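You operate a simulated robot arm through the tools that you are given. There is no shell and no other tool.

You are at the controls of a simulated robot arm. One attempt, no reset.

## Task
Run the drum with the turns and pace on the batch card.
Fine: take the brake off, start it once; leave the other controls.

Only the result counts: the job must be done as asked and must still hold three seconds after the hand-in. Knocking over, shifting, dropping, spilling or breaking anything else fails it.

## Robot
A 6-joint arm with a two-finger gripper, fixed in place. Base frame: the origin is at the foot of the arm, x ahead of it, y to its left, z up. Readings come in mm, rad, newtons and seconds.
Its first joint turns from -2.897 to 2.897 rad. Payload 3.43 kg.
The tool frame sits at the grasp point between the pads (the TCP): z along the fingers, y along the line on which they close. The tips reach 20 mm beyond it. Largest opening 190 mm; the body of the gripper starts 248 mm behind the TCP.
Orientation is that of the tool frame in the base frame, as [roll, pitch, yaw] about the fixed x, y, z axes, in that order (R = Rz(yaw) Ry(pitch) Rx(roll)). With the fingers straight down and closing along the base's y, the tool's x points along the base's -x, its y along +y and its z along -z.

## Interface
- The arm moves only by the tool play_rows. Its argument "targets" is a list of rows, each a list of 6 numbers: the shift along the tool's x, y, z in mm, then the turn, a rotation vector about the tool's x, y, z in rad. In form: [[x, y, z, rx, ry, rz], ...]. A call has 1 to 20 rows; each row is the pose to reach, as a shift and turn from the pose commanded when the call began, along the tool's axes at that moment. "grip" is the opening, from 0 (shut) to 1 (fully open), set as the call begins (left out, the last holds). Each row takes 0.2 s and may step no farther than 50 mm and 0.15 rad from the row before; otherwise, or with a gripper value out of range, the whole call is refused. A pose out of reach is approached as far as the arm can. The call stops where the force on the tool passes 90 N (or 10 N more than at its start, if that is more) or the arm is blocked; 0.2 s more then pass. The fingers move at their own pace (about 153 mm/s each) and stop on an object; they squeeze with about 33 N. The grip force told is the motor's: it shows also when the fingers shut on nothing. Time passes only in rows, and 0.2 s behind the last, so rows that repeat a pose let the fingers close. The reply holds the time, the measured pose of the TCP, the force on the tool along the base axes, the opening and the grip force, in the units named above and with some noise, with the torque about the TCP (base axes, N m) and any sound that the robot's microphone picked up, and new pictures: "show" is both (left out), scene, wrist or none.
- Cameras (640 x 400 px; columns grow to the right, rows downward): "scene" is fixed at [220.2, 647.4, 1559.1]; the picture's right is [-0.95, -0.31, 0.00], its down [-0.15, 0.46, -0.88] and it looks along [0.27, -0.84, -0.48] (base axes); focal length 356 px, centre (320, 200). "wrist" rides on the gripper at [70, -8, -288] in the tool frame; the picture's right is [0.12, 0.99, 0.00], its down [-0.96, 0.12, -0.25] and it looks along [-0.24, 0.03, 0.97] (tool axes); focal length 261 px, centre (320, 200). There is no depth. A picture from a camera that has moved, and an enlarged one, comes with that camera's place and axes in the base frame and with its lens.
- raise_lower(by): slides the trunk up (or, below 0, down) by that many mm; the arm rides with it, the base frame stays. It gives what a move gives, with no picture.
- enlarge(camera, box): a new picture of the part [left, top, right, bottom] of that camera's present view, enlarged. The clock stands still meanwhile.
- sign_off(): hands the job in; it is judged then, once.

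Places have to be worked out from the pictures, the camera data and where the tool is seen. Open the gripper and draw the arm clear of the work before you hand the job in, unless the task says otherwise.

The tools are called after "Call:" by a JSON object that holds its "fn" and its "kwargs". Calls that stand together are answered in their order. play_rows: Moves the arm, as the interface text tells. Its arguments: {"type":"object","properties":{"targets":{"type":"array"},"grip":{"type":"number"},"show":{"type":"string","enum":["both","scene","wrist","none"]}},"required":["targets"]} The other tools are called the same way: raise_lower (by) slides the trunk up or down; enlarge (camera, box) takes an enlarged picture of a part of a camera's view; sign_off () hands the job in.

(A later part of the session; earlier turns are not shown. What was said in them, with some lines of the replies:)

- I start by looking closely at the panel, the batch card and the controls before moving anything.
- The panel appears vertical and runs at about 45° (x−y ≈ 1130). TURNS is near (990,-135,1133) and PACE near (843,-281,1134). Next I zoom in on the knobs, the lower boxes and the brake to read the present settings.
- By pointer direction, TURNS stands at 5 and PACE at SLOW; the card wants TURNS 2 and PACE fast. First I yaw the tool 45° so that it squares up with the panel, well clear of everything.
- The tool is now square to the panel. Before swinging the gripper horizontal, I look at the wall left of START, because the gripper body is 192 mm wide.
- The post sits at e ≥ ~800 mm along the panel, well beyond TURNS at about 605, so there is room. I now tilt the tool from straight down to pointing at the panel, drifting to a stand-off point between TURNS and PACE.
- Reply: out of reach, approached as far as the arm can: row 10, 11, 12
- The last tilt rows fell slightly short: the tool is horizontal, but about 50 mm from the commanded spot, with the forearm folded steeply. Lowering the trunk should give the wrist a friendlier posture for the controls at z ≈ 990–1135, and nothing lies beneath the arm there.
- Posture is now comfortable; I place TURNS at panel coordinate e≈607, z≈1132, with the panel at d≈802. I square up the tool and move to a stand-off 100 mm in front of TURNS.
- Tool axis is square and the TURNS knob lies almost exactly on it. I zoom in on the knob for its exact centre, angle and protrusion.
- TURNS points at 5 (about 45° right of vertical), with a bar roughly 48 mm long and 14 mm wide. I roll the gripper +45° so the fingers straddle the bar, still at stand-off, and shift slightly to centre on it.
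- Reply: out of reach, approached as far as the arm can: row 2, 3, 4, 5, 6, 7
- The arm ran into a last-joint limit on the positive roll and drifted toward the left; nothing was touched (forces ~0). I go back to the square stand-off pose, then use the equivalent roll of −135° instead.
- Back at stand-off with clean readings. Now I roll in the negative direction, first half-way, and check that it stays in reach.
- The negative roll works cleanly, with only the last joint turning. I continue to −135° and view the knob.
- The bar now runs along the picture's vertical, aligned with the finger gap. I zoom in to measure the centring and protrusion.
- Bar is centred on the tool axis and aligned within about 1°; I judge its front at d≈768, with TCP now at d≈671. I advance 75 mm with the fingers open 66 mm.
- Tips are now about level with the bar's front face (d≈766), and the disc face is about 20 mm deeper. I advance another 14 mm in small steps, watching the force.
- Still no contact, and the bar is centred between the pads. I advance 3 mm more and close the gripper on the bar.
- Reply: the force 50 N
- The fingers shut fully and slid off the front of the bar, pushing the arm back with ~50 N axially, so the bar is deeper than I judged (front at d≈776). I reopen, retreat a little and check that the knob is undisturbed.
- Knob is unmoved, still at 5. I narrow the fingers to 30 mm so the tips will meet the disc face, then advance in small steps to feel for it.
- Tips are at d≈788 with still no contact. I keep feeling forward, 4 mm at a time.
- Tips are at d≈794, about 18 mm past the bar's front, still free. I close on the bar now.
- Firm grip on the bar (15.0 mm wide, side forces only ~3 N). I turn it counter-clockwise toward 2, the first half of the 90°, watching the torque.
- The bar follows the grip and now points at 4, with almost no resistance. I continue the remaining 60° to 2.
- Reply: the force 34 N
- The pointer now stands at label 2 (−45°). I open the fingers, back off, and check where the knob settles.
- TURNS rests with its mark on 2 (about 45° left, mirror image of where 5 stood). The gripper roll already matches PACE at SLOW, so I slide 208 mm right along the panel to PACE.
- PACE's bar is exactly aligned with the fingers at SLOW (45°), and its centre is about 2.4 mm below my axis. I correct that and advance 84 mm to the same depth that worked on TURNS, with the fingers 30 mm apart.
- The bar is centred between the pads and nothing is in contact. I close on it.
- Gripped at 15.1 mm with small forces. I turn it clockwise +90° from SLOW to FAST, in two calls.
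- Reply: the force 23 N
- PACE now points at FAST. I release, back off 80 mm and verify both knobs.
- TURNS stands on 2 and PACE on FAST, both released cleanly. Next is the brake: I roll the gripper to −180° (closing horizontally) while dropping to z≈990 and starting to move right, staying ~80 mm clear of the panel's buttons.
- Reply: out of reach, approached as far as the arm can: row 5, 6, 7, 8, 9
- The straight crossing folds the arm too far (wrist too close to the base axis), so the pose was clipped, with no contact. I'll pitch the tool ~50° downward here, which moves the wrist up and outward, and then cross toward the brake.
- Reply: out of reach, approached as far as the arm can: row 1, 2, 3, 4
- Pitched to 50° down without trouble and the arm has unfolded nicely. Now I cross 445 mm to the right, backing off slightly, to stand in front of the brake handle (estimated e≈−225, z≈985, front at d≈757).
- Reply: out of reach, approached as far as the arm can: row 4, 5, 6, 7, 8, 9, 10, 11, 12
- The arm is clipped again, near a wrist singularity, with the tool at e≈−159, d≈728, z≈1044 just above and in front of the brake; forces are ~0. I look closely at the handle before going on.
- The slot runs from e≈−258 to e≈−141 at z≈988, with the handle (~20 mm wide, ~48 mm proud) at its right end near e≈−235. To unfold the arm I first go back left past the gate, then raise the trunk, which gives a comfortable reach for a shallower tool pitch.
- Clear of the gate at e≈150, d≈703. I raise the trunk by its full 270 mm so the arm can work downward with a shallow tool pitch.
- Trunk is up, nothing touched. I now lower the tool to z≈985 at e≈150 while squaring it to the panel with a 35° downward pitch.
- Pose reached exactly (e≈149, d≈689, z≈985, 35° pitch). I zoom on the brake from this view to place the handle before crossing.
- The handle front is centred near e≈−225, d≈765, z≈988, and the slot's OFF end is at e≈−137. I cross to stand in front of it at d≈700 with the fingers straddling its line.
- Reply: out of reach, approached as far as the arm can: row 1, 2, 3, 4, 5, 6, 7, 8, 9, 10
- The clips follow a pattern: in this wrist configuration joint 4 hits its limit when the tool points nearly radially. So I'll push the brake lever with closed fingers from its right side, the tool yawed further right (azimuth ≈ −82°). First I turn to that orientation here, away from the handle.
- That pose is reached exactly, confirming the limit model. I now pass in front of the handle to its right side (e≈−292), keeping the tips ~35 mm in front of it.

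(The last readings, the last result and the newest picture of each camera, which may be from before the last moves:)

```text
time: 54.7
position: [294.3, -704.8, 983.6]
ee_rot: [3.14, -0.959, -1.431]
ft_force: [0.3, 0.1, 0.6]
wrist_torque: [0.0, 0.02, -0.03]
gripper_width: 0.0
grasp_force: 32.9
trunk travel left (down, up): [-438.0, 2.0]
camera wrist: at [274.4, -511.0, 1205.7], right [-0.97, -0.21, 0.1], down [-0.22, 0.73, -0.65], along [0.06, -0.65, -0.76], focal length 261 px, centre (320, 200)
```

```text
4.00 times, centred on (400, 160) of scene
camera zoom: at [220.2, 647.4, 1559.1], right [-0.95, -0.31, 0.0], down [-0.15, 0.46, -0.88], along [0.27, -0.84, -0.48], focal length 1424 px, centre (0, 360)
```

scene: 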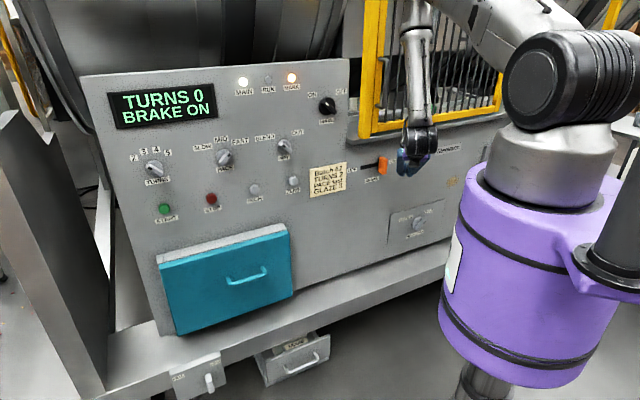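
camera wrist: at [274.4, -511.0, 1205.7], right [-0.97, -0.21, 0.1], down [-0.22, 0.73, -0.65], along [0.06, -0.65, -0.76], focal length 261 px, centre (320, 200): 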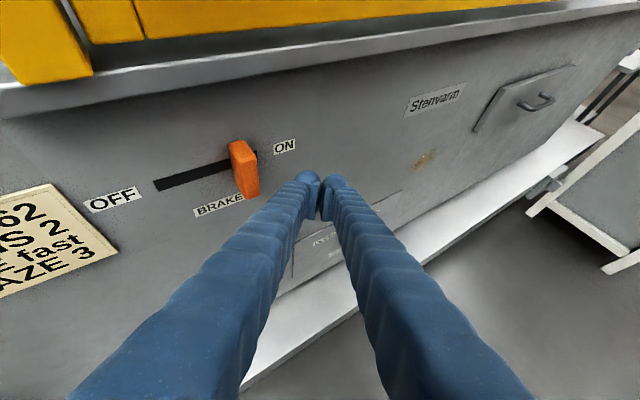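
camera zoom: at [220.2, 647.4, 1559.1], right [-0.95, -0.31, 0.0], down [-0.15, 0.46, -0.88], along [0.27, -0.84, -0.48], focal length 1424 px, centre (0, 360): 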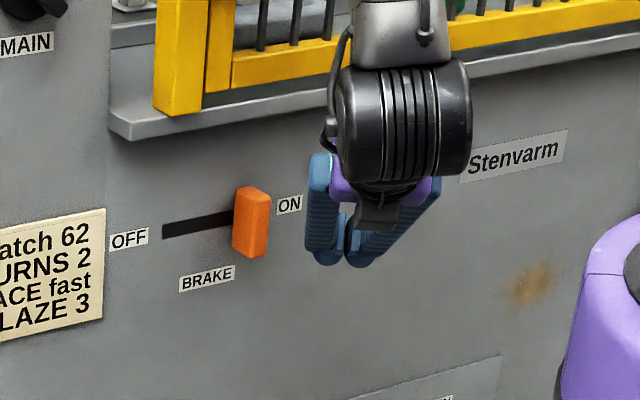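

The handle's right front edge is at about e≈−242, d≈763, and I'm at e≈−290, d≈706. I shift 10 mm further right and then go straight in to d≈762, beside the handle.

Call:
{"fn": "play_rows", "kwargs": {"targets": [[4.6, 8, 4.2, 0, 0, 0], [13.1, -3.3, 16.3, 0, 0, 0], [21.6, -14.7, 28.5, 0, 0, 0], [30.1, -26, 40.6, 0, 0, 0], [30.1, -26, 40.6, 0, 0, 0]], "grip": 0.0, "show": "both"}}

Call:
{"fn": "enlarge", "kwargs": {"camera": "wrist", "box": [200, 100, 400, 225]}}

```text
time: 55.9
position: [325.4, -751.0, 985.6]
ee_rot: [-3.139, -0.96, -1.432]
ft_force: [-0.4, -0.1, -0.8]
wrist_torque: [-0.02, -0.02, 0.02]
gripper_width: 0.1
grasp_force: 32.5
trunk travel left (down, up): [-438.0, 2.0]
camera wrist: at [307.1, -556.9, 1207.4], right [-0.97, -0.2, 0.1], down [-0.22, 0.73, -0.65], along [0.06, -0.65, -0.76], focal length 261 px, centre (320, 200)
```

scene: 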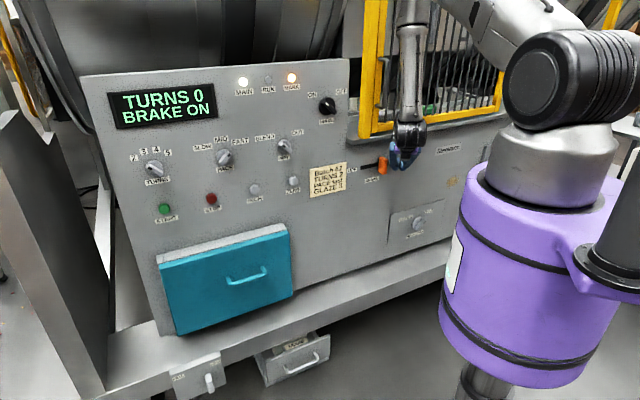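
wrist: 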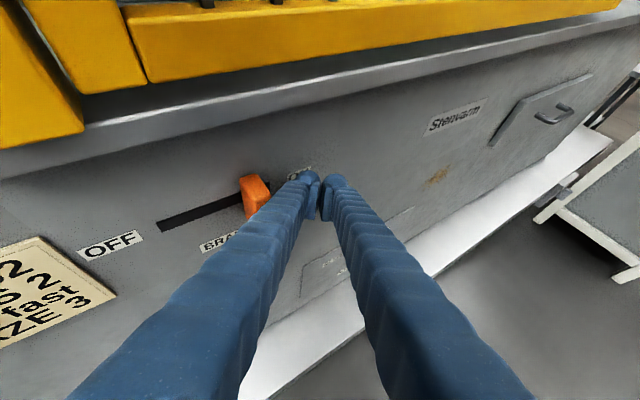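

```text
3.20 times, centred on (300, 162) of wrist
camera zoom: at [307.1, -556.9, 1207.4], right [-0.97, -0.2, 0.1], down [-0.22, 0.73, -0.65], along [0.06, -0.65, -0.76], focal length 834 px, centre (384, 320)
```

zoom: 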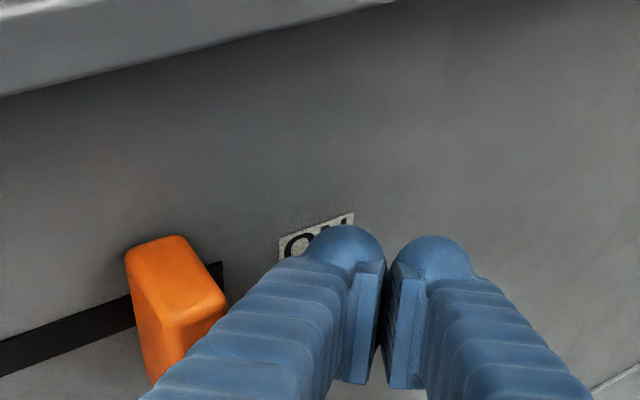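

Beside the handle with no contact (e≈−301, d≈761, z≈986). Now I push left along the panel, 60 mm first in 12 mm steps, watching the force and the display.

Call:
{"fn": "play_rows", "kwargs": {"targets": [[-4.2, -9.5, -6, 0, 0, 0], [-8.3, -19.1, -11.9, 0, 0, 0], [-12.5, -28.6, -17.9, 0, 0, 0], [-16.7, -38.2, -23.8, 0, 0, 0], [-20.9, -47.7, -29.8, 0, 0, 0]], "grip": 0.0, "show": "both"}}

Call:
{"fn": "enlarge", "kwargs": {"camera": "scene", "box": [320, 110, 480, 210]}}

```text
time: 57.1
position: [368.1, -708.3, 986.3]
ee_rot: [-3.141, -0.96, -1.43]
ft_force: [-0.1, 0.6, -0.6]
wrist_torque: [-0.04, -0.07, 0.05]
gripper_width: 0.2
grasp_force: 33.4
trunk travel left (down, up): [-438.0, 2.0]
camera wrist: at [349.2, -514.2, 1207.3], right [-0.97, -0.21, 0.1], down [-0.22, 0.73, -0.65], along [0.06, -0.65, -0.76], focal length 261 px, centre (320, 200)
```

scene: 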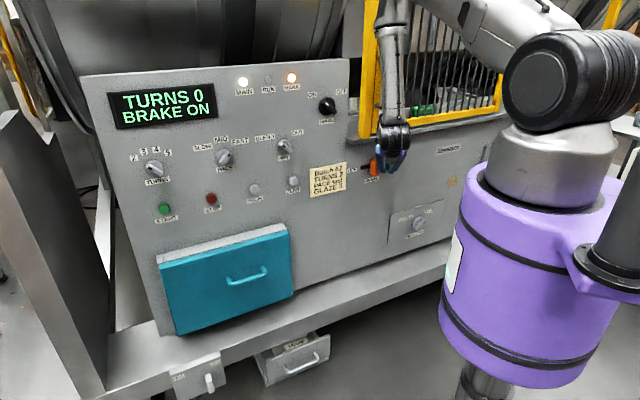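
wrist: 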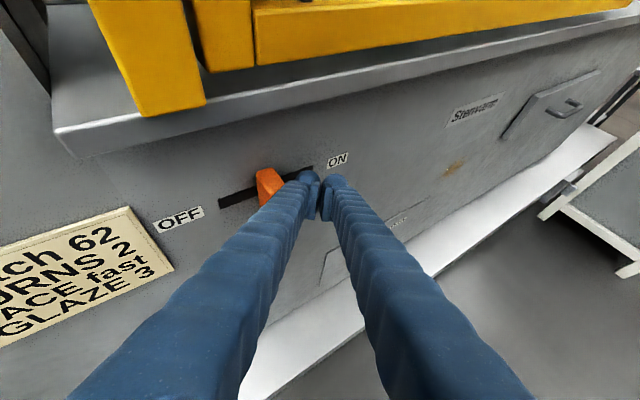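

```text
4.00 times, centred on (400, 160) of scene
camera zoom: at [220.2, 647.4, 1559.1], right [-0.95, -0.31, 0.0], down [-0.15, 0.46, -0.88], along [0.27, -0.84, -0.48], focal length 1424 px, centre (0, 360)
```

zoom: 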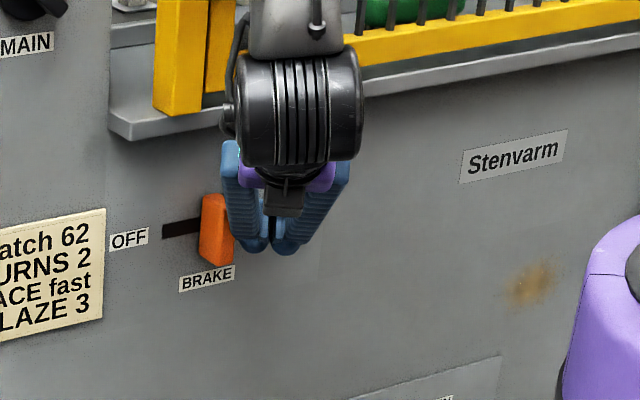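

The handle is sliding left easily, moved ~35 mm so far, and the display still reads BRAKE ON. I keep pushing in 8 mm steps.

Call:
{"fn": "play_rows", "kwargs": {"targets": [[-2.8, -6.4, -4, 0, 0, 0], [-5.6, -12.7, -7.9, 0, 0, 0], [-8.3, -19.1, -11.9, 0, 0, 0]], "grip": 0.0, "show": "both"}}

Call:
{"fn": "enlarge", "kwargs": {"camera": "scene", "box": [320, 110, 480, 210]}}

```text
time: 57.9
position: [386.9, -691.5, 985.5]
ee_rot: [-3.141, -0.961, -1.433]
ft_force: [-0.3, 0.1, 0.7]
wrist_torque: [0.01, 0.04, -0.03]
gripper_width: 0.1
grasp_force: 33.0
trunk travel left (down, up): [-438.0, 2.0]
camera wrist: at [366.6, -497.9, 1206.8], right [-0.97, -0.21, 0.1], down [-0.22, 0.73, -0.65], along [0.06, -0.65, -0.76], focal length 261 px, centre (320, 200)
```

scene: 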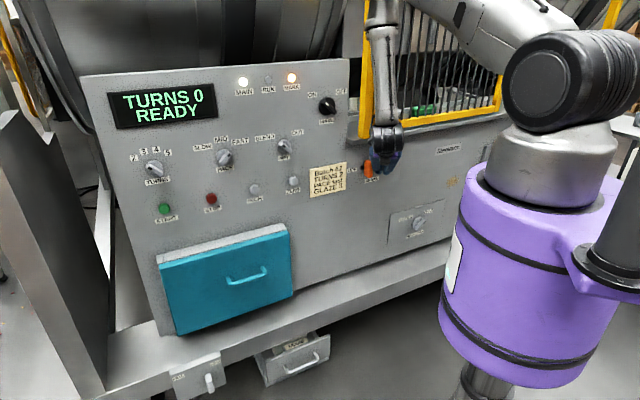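
wrist: 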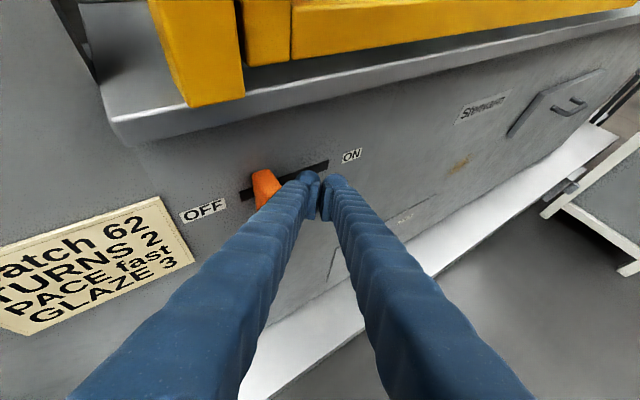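

```text
4.00 times, centred on (400, 160) of scene
camera zoom: at [220.2, 647.4, 1559.1], right [-0.95, -0.31, 0.0], down [-0.15, 0.46, -0.88], along [0.27, -0.84, -0.48], focal length 1424 px, centre (0, 360)
```

zoom: 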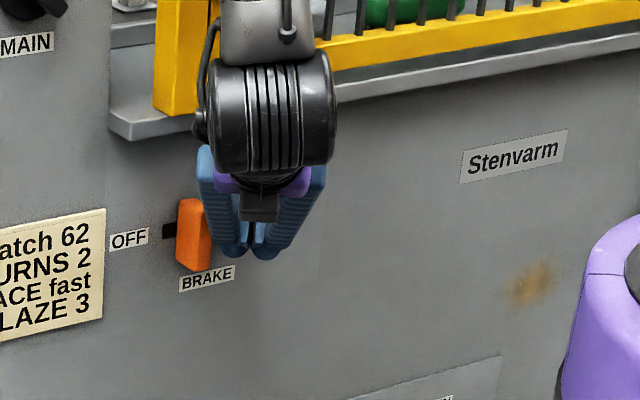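

The display now reads "TURNS 0 READY", so the brake is off. I nudge 5 mm more to seat it at its end, then check the force.

Call:
{"fn": "play_rows", "kwargs": {"targets": [[-1, -2.4, -1.5, 0, 0, 0], [-1.7, -4, -2.5, 0, 0, 0], [-1.7, -4, -2.5, 0, 0, 0]], "grip": 0.0, "show": "scene"}}

```text
time: 58.7
position: [389.4, -687.2, 984.8]
ee_rot: [-3.14, -0.96, -1.432]
ft_force: [-1.0, 0.1, -0.9]
wrist_torque: [0.0, 0.0, 0.03]
gripper_width: 0.0
grasp_force: 32.7
trunk travel left (down, up): [-438.0, 2.0]
```

scene: 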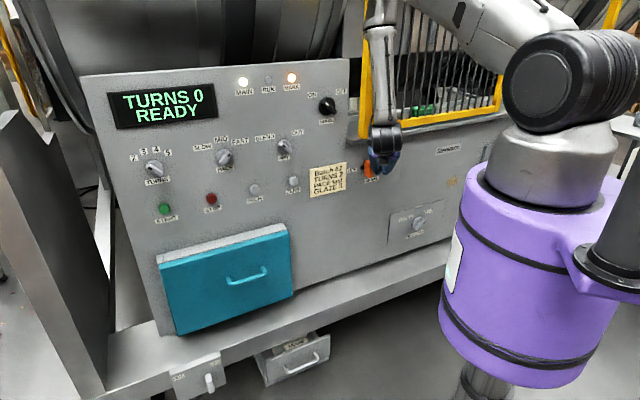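

Brake reads READY with no residual force. I ease off the handle to the right, then retreat straight back from the panel.

Call:
{"fn": "play_rows", "kwargs": {"targets": [[4.2, 9.5, 6, 0, 0, 0], [-5, 21.6, -7.1, 0, 0, 0], [-14.1, 33.8, -20.1, 0, 0, 0], [-23.2, 45.9, -33.1, 0, 0, 0], [-23.2, 45.9, -33.1, 0, 0, 0]], "grip": 0.0, "show": "both"}}

```text
time: 59.9
position: [338.4, -653.1, 987.0]
ee_rot: [-3.139, -0.961, -1.433]
ft_force: [0.5, -0.3, 0.3]
wrist_torque: [-0.01, -0.01, 0.01]
gripper_width: 0.0
grasp_force: 33.4
trunk travel left (down, up): [-438.0, 2.0]
camera wrist: at [318.6, -460.7, 1207.5], right [-0.97, -0.2, 0.1], down [-0.22, 0.73, -0.65], along [0.06, -0.65, -0.76], focal length 261 px, centre (320, 200)
```

scene: 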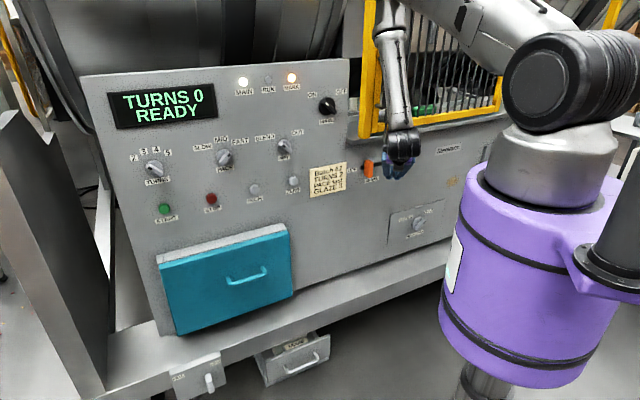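
wrist: 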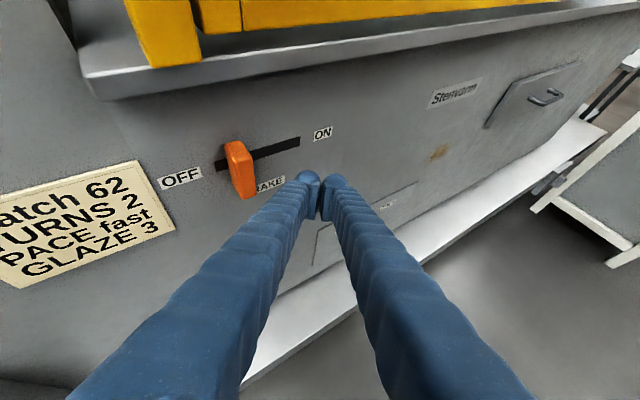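

Brake handle sits at the OFF end and the display shows READY. I travel left along the panel toward START, keeping ~60 mm or more clear of the controls.

Call:
{"fn": "play_rows", "kwargs": {"targets": [[-15.5, -33.5, -22.1, 0, 0, 0], [-30.9, -67.1, -44.1, 0, 0, 0], [-46.4, -100.6, -66.2, 0, 0, 0], [-61.8, -134.2, -88.2, 0, 0, 0], [-77.3, -167.7, -110.3, 0, 0, 0], [-92.7, -201.2, -132.4, 0, 0, 0], [-108.2, -234.8, -154.4, 0, 0, 0], [-123.6, -268.3, -176.5, 0, 0, 0], [-139.1, -301.9, -198.5, 0, 0, 0], [-154.5, -335.4, -220.6, 0, 0, 0], [-154.5, -335.4, -220.6, 0, 0, 0]], "grip": 0.0, "show": "both"}}

```text
time: 62.3
position: [634.6, -338.7, 986.2]
ee_rot: [3.141, -0.96, -1.432]
ft_force: [0.1, 0.2, 0.2]
wrist_torque: [0.0, -0.04, 0.01]
gripper_width: 0.0
grasp_force: 32.7
trunk travel left (down, up): [-438.0, 2.0]
camera wrist: at [613.8, -146.4, 1207.0], right [-0.97, -0.2, 0.1], down [-0.22, 0.73, -0.65], along [0.06, -0.65, -0.76], focal length 261 px, centre (320, 200)
```

scene: 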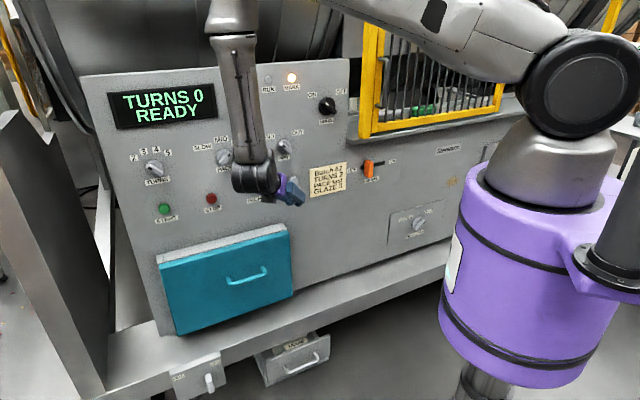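
wrist: 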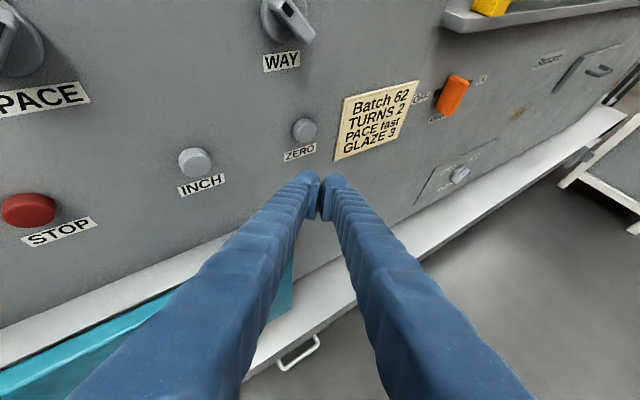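

Clear at e≈209. I now move to START (e≈608, z≈988) while turning the closed gripper square and horizontal to the panel.

Call:
{"fn": "play_rows", "kwargs": {"targets": [[-13.5, -32, -19.7, 0.0626, 0.0589, -0.0197], [-27.1, -63.9, -39.3, 0.1252, 0.1178, -0.0395], [-40.6, -95.9, -59, 0.1878, 0.1767, -0.0592], [-54.1, -127.8, -78.7, 0.2504, 0.2356, -0.0789], [-67.7, -159.8, -98.4, 0.313, 0.2946, -0.0987], [-81.2, -191.8, -118, 0.3756, 0.3535, -0.1184], [-94.7, -223.7, -137.7, 0.4382, 0.4124, -0.1381], [-108.2, -255.7, -157.4, 0.5008, 0.4713, -0.1578], [-121.8, -287.6, -177, 0.5634, 0.5302, -0.1776], [-135.3, -319.6, -196.7, 0.626, 0.5891, -0.1973], [-135.3, -319.6, -196.7, 0.626, 0.5891, -0.1973]], "grip": 0.0, "show": "both"}}

Call:
{"fn": "enlarge", "kwargs": {"camera": "wrist", "box": [240, 120, 400, 220]}}

```text
time: 64.7
position: [917.0, -60.9, 988.0]
ee_rot: [0.317, -1.57, 2.042]
ft_force: [0.1, 1.1, -0.2]
wrist_torque: [0.01, 0.0, 0.02]
gripper_width: 0.0
grasp_force: 33.1
trunk travel left (down, up): [-438.0, 2.0]
camera wrist: at [718.7, 147.3, 1056.9], right [-0.7, -0.7, 0.12], down [-0.26, 0.09, -0.96], along [0.66, -0.71, -0.24], focal length 261 px, centre (320, 200)
```

scene: 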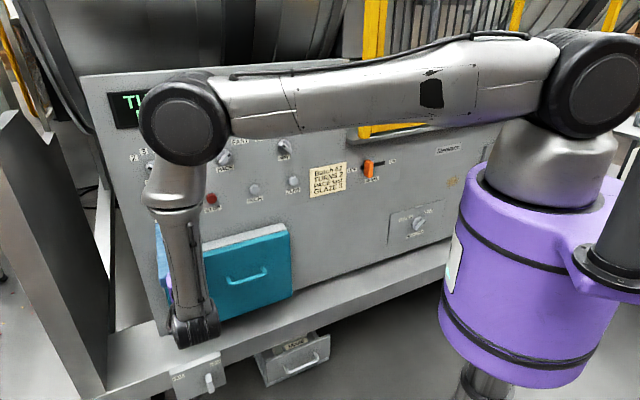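
wrist: 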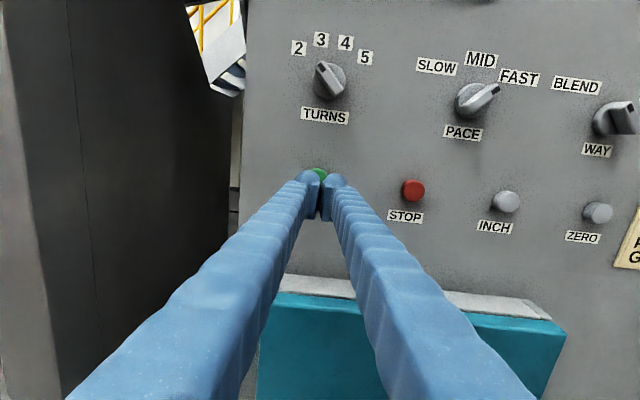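

```text
4.00 times, centred on (320, 170) of wrist
camera zoom: at [718.7, 147.3, 1056.9], right [-0.7, -0.7, 0.12], down [-0.26, 0.09, -0.96], along [0.66, -0.71, -0.24], focal length 1043 px, centre (320, 320)
```

zoom: 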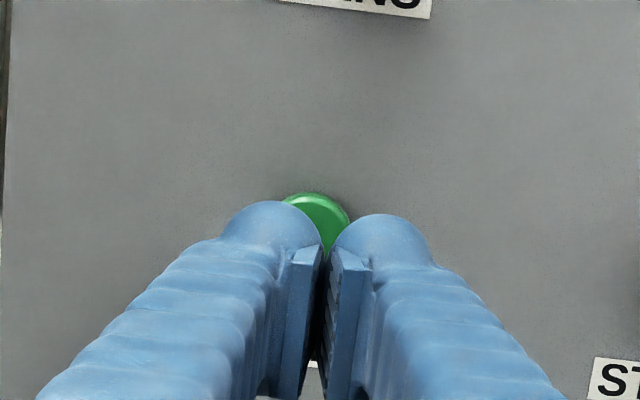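

The closed tips are centred on START within ~3 mm. I correct 2.5 mm upward and advance 62 mm, stopping short of the button.

Call:
{"fn": "play_rows", "kwargs": {"targets": [[1, 0, 20, 0, 0, 0], [2.5, 0, 40, 0, 0, 0], [2.5, 0, 55, 0, 0, 0], [2.5, 0, 62, 0, 0, 0], [2.5, 0, 62, 0, 0, 0]], "grip": 0.0, "show": "both"}}

Call:
{"fn": "enlarge", "kwargs": {"camera": "wrist", "box": [240, 120, 400, 220]}}

```text
time: 65.9
position: [960.7, -104.2, 990.5]
ee_rot: [0.023, -1.571, 2.332]
ft_force: [0.4, 0.0, -0.3]
wrist_torque: [-0.01, 0.0, 0.01]
gripper_width: 0.0
grasp_force: 32.7
trunk travel left (down, up): [-438.0, 2.0]
camera wrist: at [763.0, 103.6, 1059.4], right [-0.7, -0.7, 0.12], down [-0.26, 0.09, -0.96], along [0.66, -0.71, -0.25], focal length 261 px, centre (320, 200)
```

scene: 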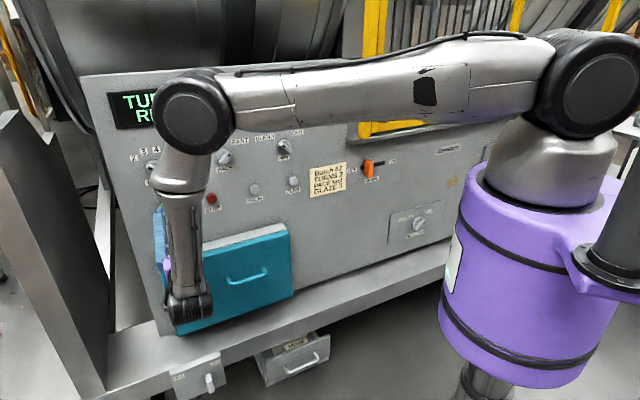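
wrist: 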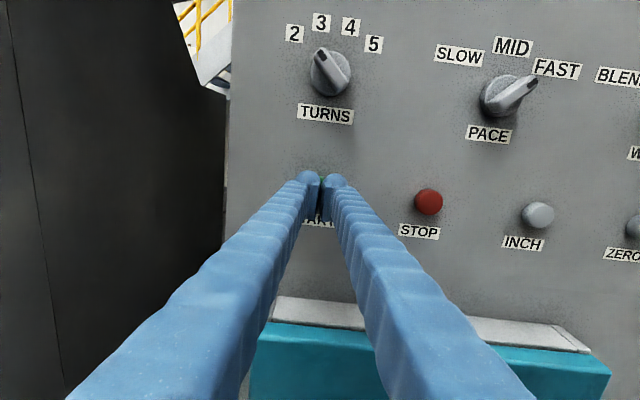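

```text
4.00 times, centred on (320, 170) of wrist
camera zoom: at [763.0, 103.6, 1059.4], right [-0.7, -0.7, 0.12], down [-0.26, 0.09, -0.96], along [0.66, -0.71, -0.25], focal length 1043 px, centre (320, 320)
```

zoom: 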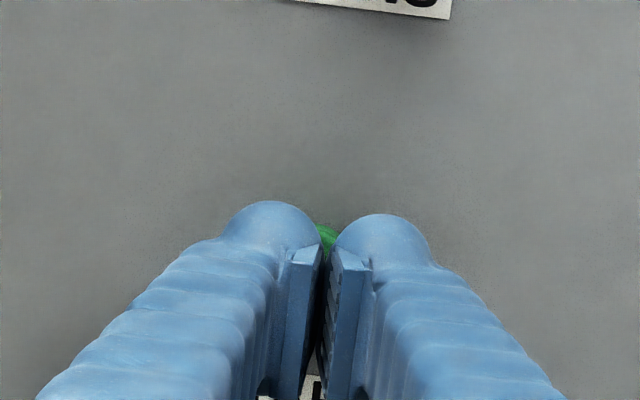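

Tips are at d≈773, still free, and the display still shows READY. Before pressing, I double-check both knob pointers from this view.

Call:
{"fn": "enlarge", "kwargs": {"camera": "wrist", "box": [282, 5, 394, 105]}}

Call:
{"fn": "enlarge", "kwargs": {"camera": "wrist", "box": [430, 30, 590, 150]}}

Call:
{"fn": "enlarge", "kwargs": {"camera": "scene", "box": [100, 80, 260, 180]}}

```text
4.00 times, centred on (338, 55) of wrist
camera zoom: at [763.0, 103.6, 1059.4], right [-0.7, -0.7, 0.12], down [-0.26, 0.09, -0.96], along [0.66, -0.71, -0.25], focal length 1043 px, centre (248, 780)
```

zoom: 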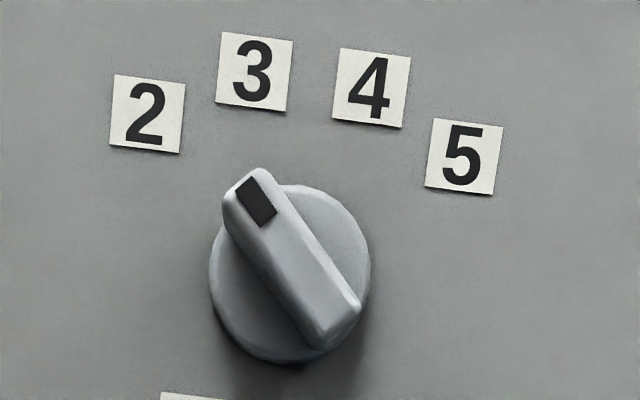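

```text
3.33 times, centred on (510, 90) of wrist
camera zoom: at [763.0, 103.6, 1059.4], right [-0.7, -0.7, 0.12], down [-0.26, 0.09, -0.96], along [0.66, -0.71, -0.25], focal length 869 px, centre (-313, 567)
```

zoom: 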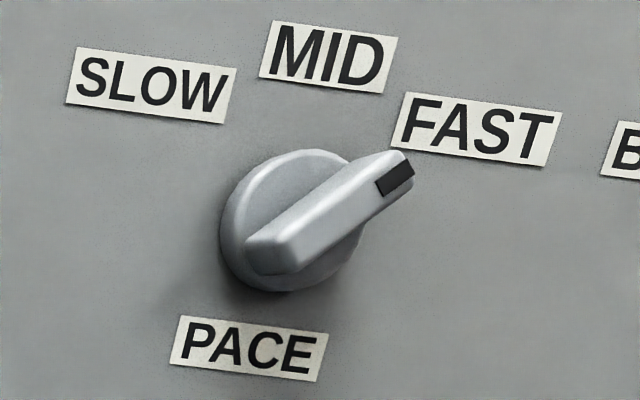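

```text
4.00 times, centred on (180, 130) of scene
camera zoom: at [220.2, 647.4, 1559.1], right [-0.95, -0.31, 0.0], down [-0.15, 0.46, -0.88], along [0.27, -0.84, -0.48], focal length 1424 px, centre (880, 480)
```

zoom: 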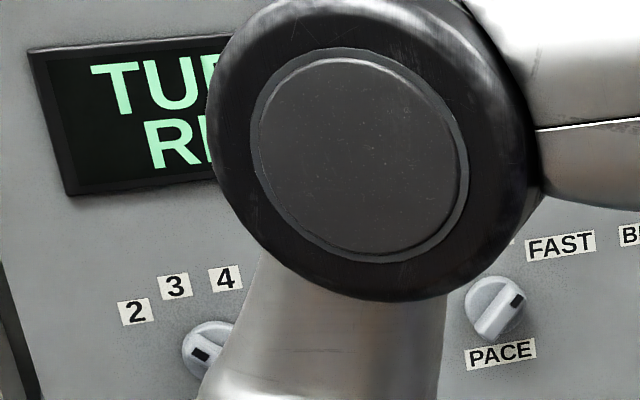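

TURNS is on 2 and PACE on FAST, with the display reading READY. Now I press START once, advancing in small steps and checking force and state.

Call:
{"fn": "play_rows", "kwargs": {"targets": [[0, 0, 4, 0, 0, 0], [0, 0, 8, 0, 0, 0], [0, 0, 11, 0, 0, 0]], "grip": 0.0, "show": "scene"}}

```text
time: 66.7
position: [969.2, -111.7, 989.3]
ee_rot: [-1.741, -1.57, -2.189]
ft_force: [0.0, 0.8, -0.1]
wrist_torque: [0.01, 0.0, 0.0]
gripper_width: 0.2
grasp_force: 33.8
trunk travel left (down, up): [-438.0, 2.0]
```

scene: 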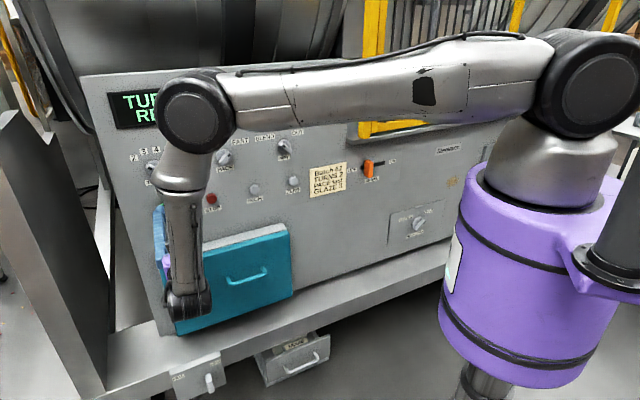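

Tips are at d≈784 with no contact yet; I continue 5 mm.

Call:
{"fn": "play_rows", "kwargs": {"targets": [[0, 0, 3, 0, 0, 0], [0, 0, 5, 0, 0, 0]], "grip": 0.0, "show": "scene"}}

```text
time: 67.3
position: [972.6, -115.7, 990.2]
ee_rot: [-1.161, -1.57, -2.764]
ft_force: [-0.2, 1.0, -0.4]
wrist_torque: [0.01, 0.02, 0.01]
gripper_width: 0.0
grasp_force: 33.1
trunk travel left (down, up): [-438.0, 2.0]
```

scene: 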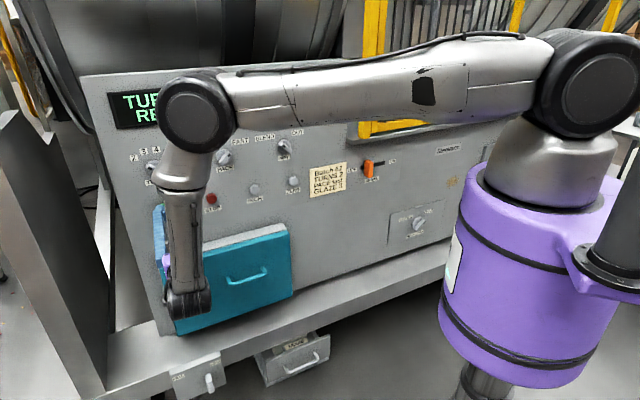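

Tips at d≈789.5, still free. Another 4 mm.

Call:
{"fn": "play_rows", "kwargs": {"targets": [[0, 0, 2, 0, 0, 0], [0, 0, 4, 0, 0, 0]], "grip": 0.0, "show": "scene"}}

```text
time: 67.9
position: [976.1, -119.8, 989.8]
ee_rot: [2.351, -1.569, 0.004]
ft_force: [-0.3, -0.1, 0.4]
wrist_torque: [-0.02, 0.02, -0.01]
gripper_width: 0.0
grasp_force: 33.0
trunk travel left (down, up): [-438.0, 2.0]
```

scene: 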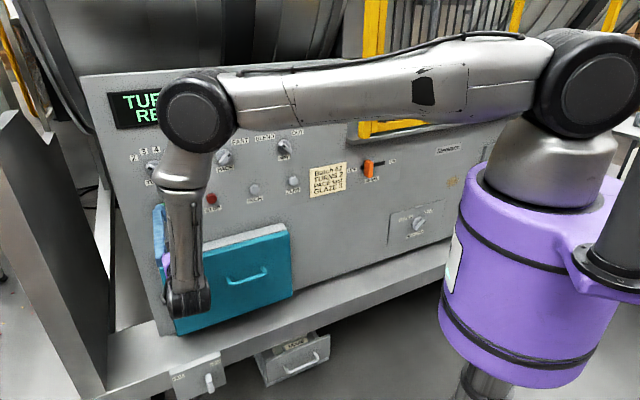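

Tips are at d≈795 and still free, so the button must be slightly deeper. I look with the wrist camera while going 3 mm more.

Call:
{"fn": "play_rows", "kwargs": {"targets": [[0, 0, 1.5, 0, 0, 0], [0, 0, 3, 0, 0, 0]], "grip": 0.0, "show": "both"}}

Call:
{"fn": "enlarge", "kwargs": {"camera": "wrist", "box": [240, 120, 400, 220]}}

```text
time: 68.5
position: [977.2, -121.6, 990.8]
ee_rot: [2.856, -1.57, -0.5]
ft_force: [0.1, 0.7, 0.5]
wrist_torque: [0.01, 0.01, 0.02]
gripper_width: 0.4
grasp_force: 32.9
trunk travel left (down, up): [-438.0, 2.0]
camera wrist: at [778.9, 88.0, 1059.3], right [-0.7, -0.7, 0.12], down [-0.26, 0.09, -0.96], along [0.66, -0.71, -0.25], focal length 261 px, centre (320, 200)
```

scene: 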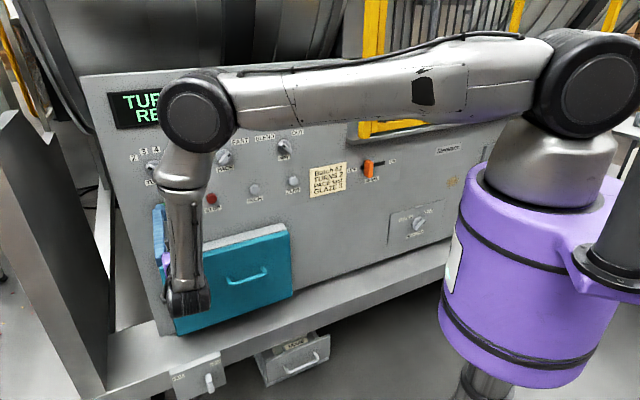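
wrist: 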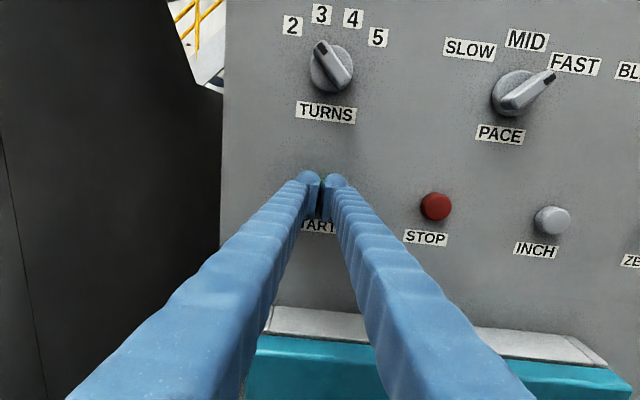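

```text
4.00 times, centred on (320, 170) of wrist
camera zoom: at [778.9, 88.0, 1059.3], right [-0.7, -0.7, 0.12], down [-0.26, 0.09, -0.96], along [0.66, -0.71, -0.25], focal length 1043 px, centre (320, 320)
```

zoom: 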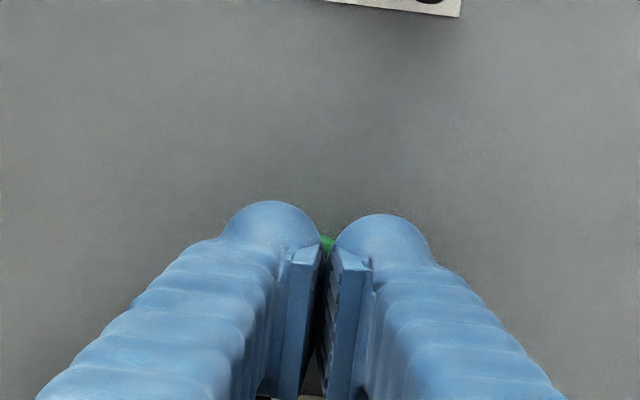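

Aligned, tips at d≈797, no contact yet. I continue in 3 mm increments.

Call:
{"fn": "play_rows", "kwargs": {"targets": [[0, 0, 1.5, 0, 0, 0], [0, 0, 3, 0, 0, 0]], "grip": 0.0, "show": "scene"}}

```text
time: 69.1
position: [978.9, -122.8, 990.1]
ee_rot: [-2.558, -1.571, -1.37]
ft_force: [-1.3, 2.7, -0.3]
wrist_torque: [-0.02, -0.02, 0.06]
gripper_width: 0.1
grasp_force: 33.5
trunk travel left (down, up): [-438.0, 2.0]
heard: click
```

scene: 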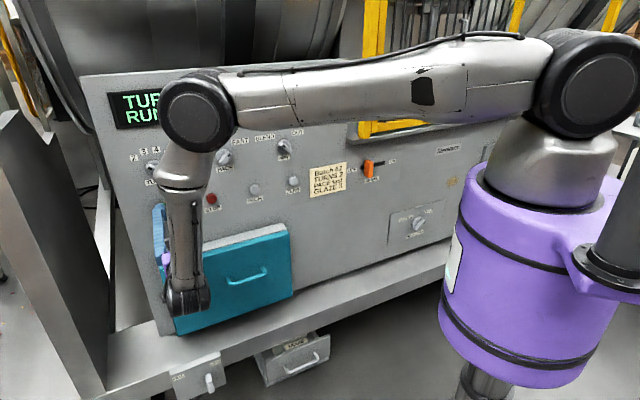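

A click was heard and the display's second line changed to "RUN…". I back straight off the button so it is pressed only once.

Call:
{"fn": "play_rows", "kwargs": {"targets": [[0, 0, -15, 0, 0, 0], [0, 0, -45, 0, 0, 0], [0, 0, -85, 0, 0, 0], [0, 0, -125, 0, 0, 0]], "grip": 0.0, "show": "both"}}

```text
time: 70.1
position: [890.3, -36.1, 992.8]
ee_rot: [-0.202, -1.569, 2.558]
ft_force: [0.3, -0.6, 0.1]
wrist_torque: [-0.02, 0.02, 0.0]
gripper_width: 0.1
grasp_force: 33.3
trunk travel left (down, up): [-438.0, 2.0]
camera wrist: at [691.7, 174.3, 1060.8], right [-0.7, -0.7, 0.12], down [-0.26, 0.09, -0.96], along [0.66, -0.71, -0.25], focal length 261 px, centre (320, 200)
```

scene: 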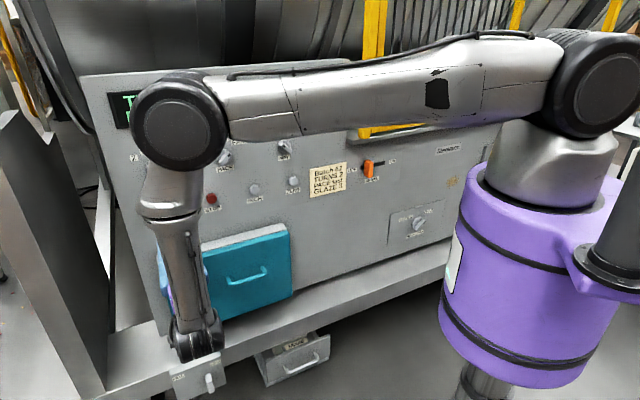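
wrist: 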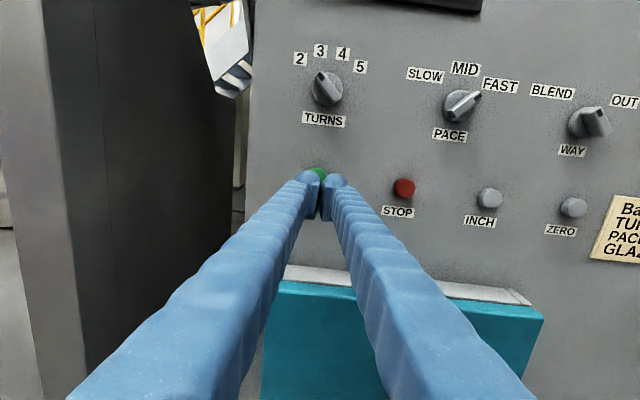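

Released. I open the gripper and draw back and up a little so that the wrist camera can see the display and I can follow the run.

Call:
{"fn": "play_rows", "kwargs": {"targets": [[35, 0, -15, 0, 0, 0], [70, 0, -30, 0, 0, 0], [105, 0, -45, 0, 0, 0], [140, 0, -60, 0, 0, 0], [140, 0, -60, 0, 0, 0]], "grip": 0.6, "show": "both"}}

```text
time: 71.3
position: [849.2, 8.9, 1131.3]
ee_rot: [-1.782, -1.571, -2.145]
ft_force: [0.8, -0.1, -0.2]
wrist_torque: [-0.04, -0.03, -0.04]
gripper_width: 113.8
grasp_force: 0.0
trunk travel left (down, up): [-438.0, 2.0]
camera wrist: at [651.2, 217.3, 1200.9], right [-0.7, -0.7, 0.12], down [-0.26, 0.09, -0.96], along [0.66, -0.71, -0.25], focal length 261 px, centre (320, 200)
```

scene: 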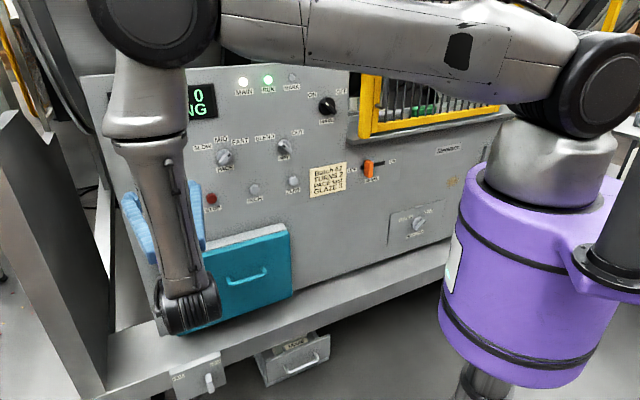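
wrist: 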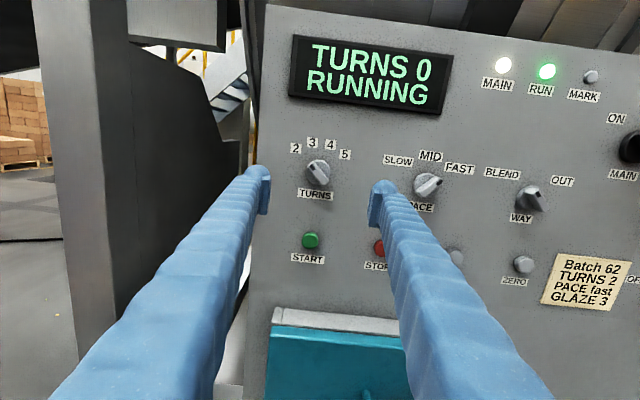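

Display reads "TURNS 0 RUNNING" and the RUN lamp is lit. The arm is clear of the panel, so I wait in place for the drum to complete its turns.

Call:
{"fn": "play_rows", "kwargs": {"targets": [[0, 0, -15, 0, 0, 0], [0, 0, -15, 0, 0, 0], [0, 0, -15, 0, 0, 0], [0, 0, -15, 0, 0, 0], [0, 0, -15, 0, 0, 0], [0, 0, -15, 0, 0, 0], [0, 0, -15, 0, 0, 0], [0, 0, -15, 0, 0, 0], [0, 0, -15, 0, 0, 0], [0, 0, -15, 0, 0, 0], [0, 0, -15, 0, 0, 0], [0, 0, -15, 0, 0, 0], [0, 0, -15, 0, 0, 0], [0, 0, -15, 0, 0, 0], [0, 0, -15, 0, 0, 0], [0, 0, -15, 0, 0, 0], [0, 0, -15, 0, 0, 0], [0, 0, -15, 0, 0, 0], [0, 0, -15, 0, 0, 0], [0, 0, -15, 0, 0, 0]], "grip": 0.6, "show": "wrist"}}

```text
time: 75.5
position: [838.5, 19.2, 1131.0]
ee_rot: [0.028, -1.57, 2.329]
ft_force: [0.5, -0.1, -0.2]
wrist_torque: [0.01, 0.03, -0.01]
gripper_width: 114.1
grasp_force: 0.0
trunk travel left (down, up): [-438.0, 2.0]
camera wrist: at [639.5, 227.5, 1200.1], right [-0.7, -0.7, 0.12], down [-0.26, 0.09, -0.96], along [0.66, -0.71, -0.25], focal length 261 px, centre (320, 200)
```

wrist: 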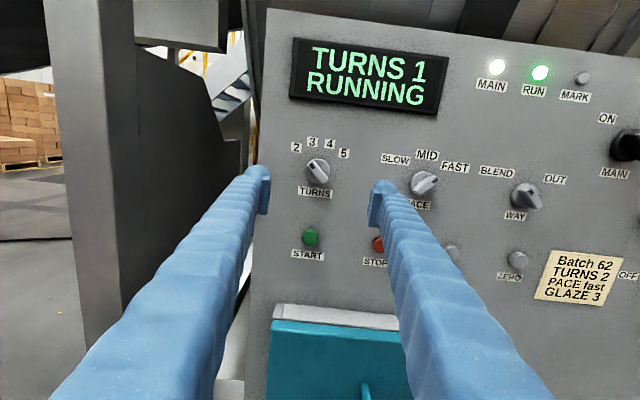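

One turn is counted and it is still running. I keep waiting for the second.

Call:
{"fn": "play_rows", "kwargs": {"targets": [[0, 0, 0, 0, 0, 0], [0, 0, 0, 0, 0, 0], [0, 0, 0, 0, 0, 0], [0, 0, 0, 0, 0, 0], [0, 0, 0, 0, 0, 0], [0, 0, 0, 0, 0, 0], [0, 0, 0, 0, 0, 0], [0, 0, 0, 0, 0, 0], [0, 0, 0, 0, 0, 0], [0, 0, 0, 0, 0, 0], [0, 0, 0, 0, 0, 0], [0, 0, 0, 0, 0, 0], [0, 0, 0, 0, 0, 0], [0, 0, 0, 0, 0, 0], [0, 0, 0, 0, 0, 0], [0, 0, 0, 0, 0, 0], [0, 0, 0, 0, 0, 0], [0, 0, 0, 0, 0, 0], [0, 0, 0, 0, 0, 0], [0, 0, 0, 0, 0, 0]], "grip": 0.6, "show": "wrist"}}

```text
time: 79.7
position: [838.4, 19.2, 1131.8]
ee_rot: [-3.084, -1.571, -0.843]
ft_force: [-0.4, 0.6, 0.1]
wrist_torque: [0.01, -0.01, -0.01]
gripper_width: 114.0
grasp_force: 0.1
trunk travel left (down, up): [-438.0, 2.0]
camera wrist: at [639.5, 227.5, 1200.1], right [-0.7, -0.7, 0.12], down [-0.26, 0.09, -0.96], along [0.66, -0.71, -0.25], focal length 261 px, centre (320, 200)
```

wrist: 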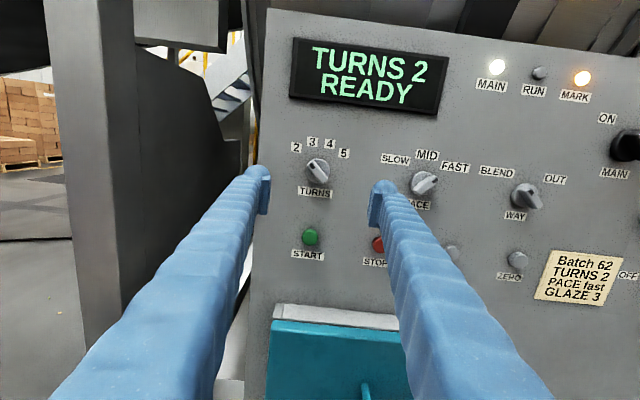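

The display shows "TURNS 2 READY", RUN is off and MARK is lit: the run finished with 2 turns at FAST. I draw the open gripper another 80 mm back from the machine and take a last look.

Call:
{"fn": "play_rows", "kwargs": {"targets": [[0, 0, -20, 0, 0, 0], [0, 0, -40, 0, 0, 0], [0, 0, -60, 0, 0, 0], [0, 0, -80, 0, 0, 0], [0, 0, -80, 0, 0, 0]], "grip": 0.6, "show": "both"}}

```text
time: 80.9
position: [780.6, 75.0, 1129.4]
ee_rot: [0.639, -1.571, 1.715]
ft_force: [0.2, 0.9, 1.2]
wrist_torque: [-0.01, -0.04, -0.04]
gripper_width: 114.2
grasp_force: 0.1
trunk travel left (down, up): [-438.0, 2.0]
camera wrist: at [583.0, 284.4, 1199.3], right [-0.7, -0.7, 0.12], down [-0.26, 0.09, -0.96], along [0.66, -0.71, -0.25], focal length 261 px, centre (320, 200)
```

scene: 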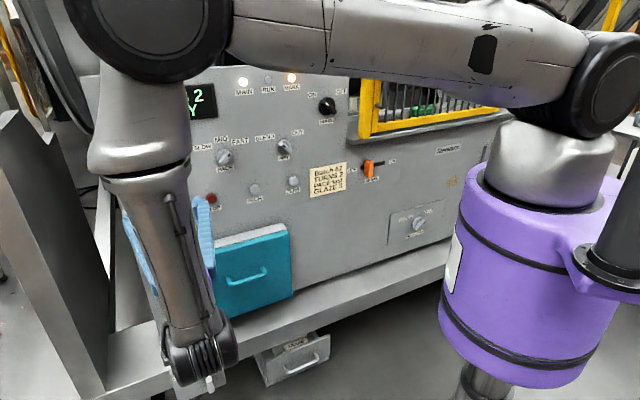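
wrist: 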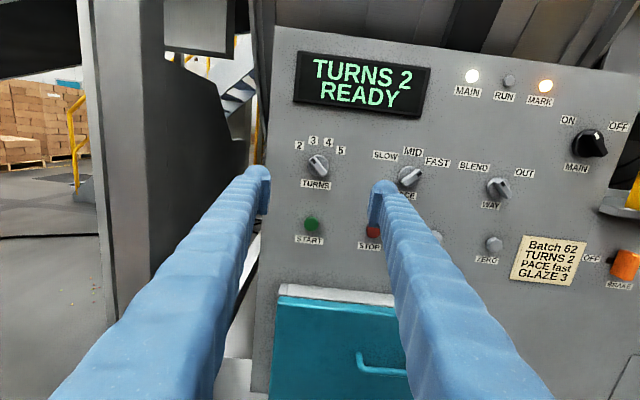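

The run is complete: TURNS on 2, PACE on FAST, brake off, display "TURNS 2 READY". WAY and MAIN stand as before, and the arm is clear with the gripper open, so I hand the job in.

Call:
{"fn": "sign_off", "kwargs": {}}

```text
The job is handed in.
```

The drum ran once with the settings on the batch card. The display counted 2 turns and stopped at "TURNS 2 READY", with the RUN lamp off and MARK lit.

- **Settings:** TURNS was moved from 5 to 2 and PACE from SLOW to FAST.
- **Brake:** the handle was pushed to OFF before starting, and it was left there.
- **Start:** I pressed START once and heard one click.
- **Other controls:** MAIN and WAY look as they were in the final picture. I didn't touch STOP, INCH, ZERO or any other control.

On the first try at TURNS, the fingers slid off the front of the knob and pushed on it with about 50 N. The knob didn't move, and the second grip turned it cleanly.

The arm reached its joint limits several times on the way to TURNS and the brake. Each time it stopped short without touching anything.

The arm is now drawn back from the panel with the gripper open.
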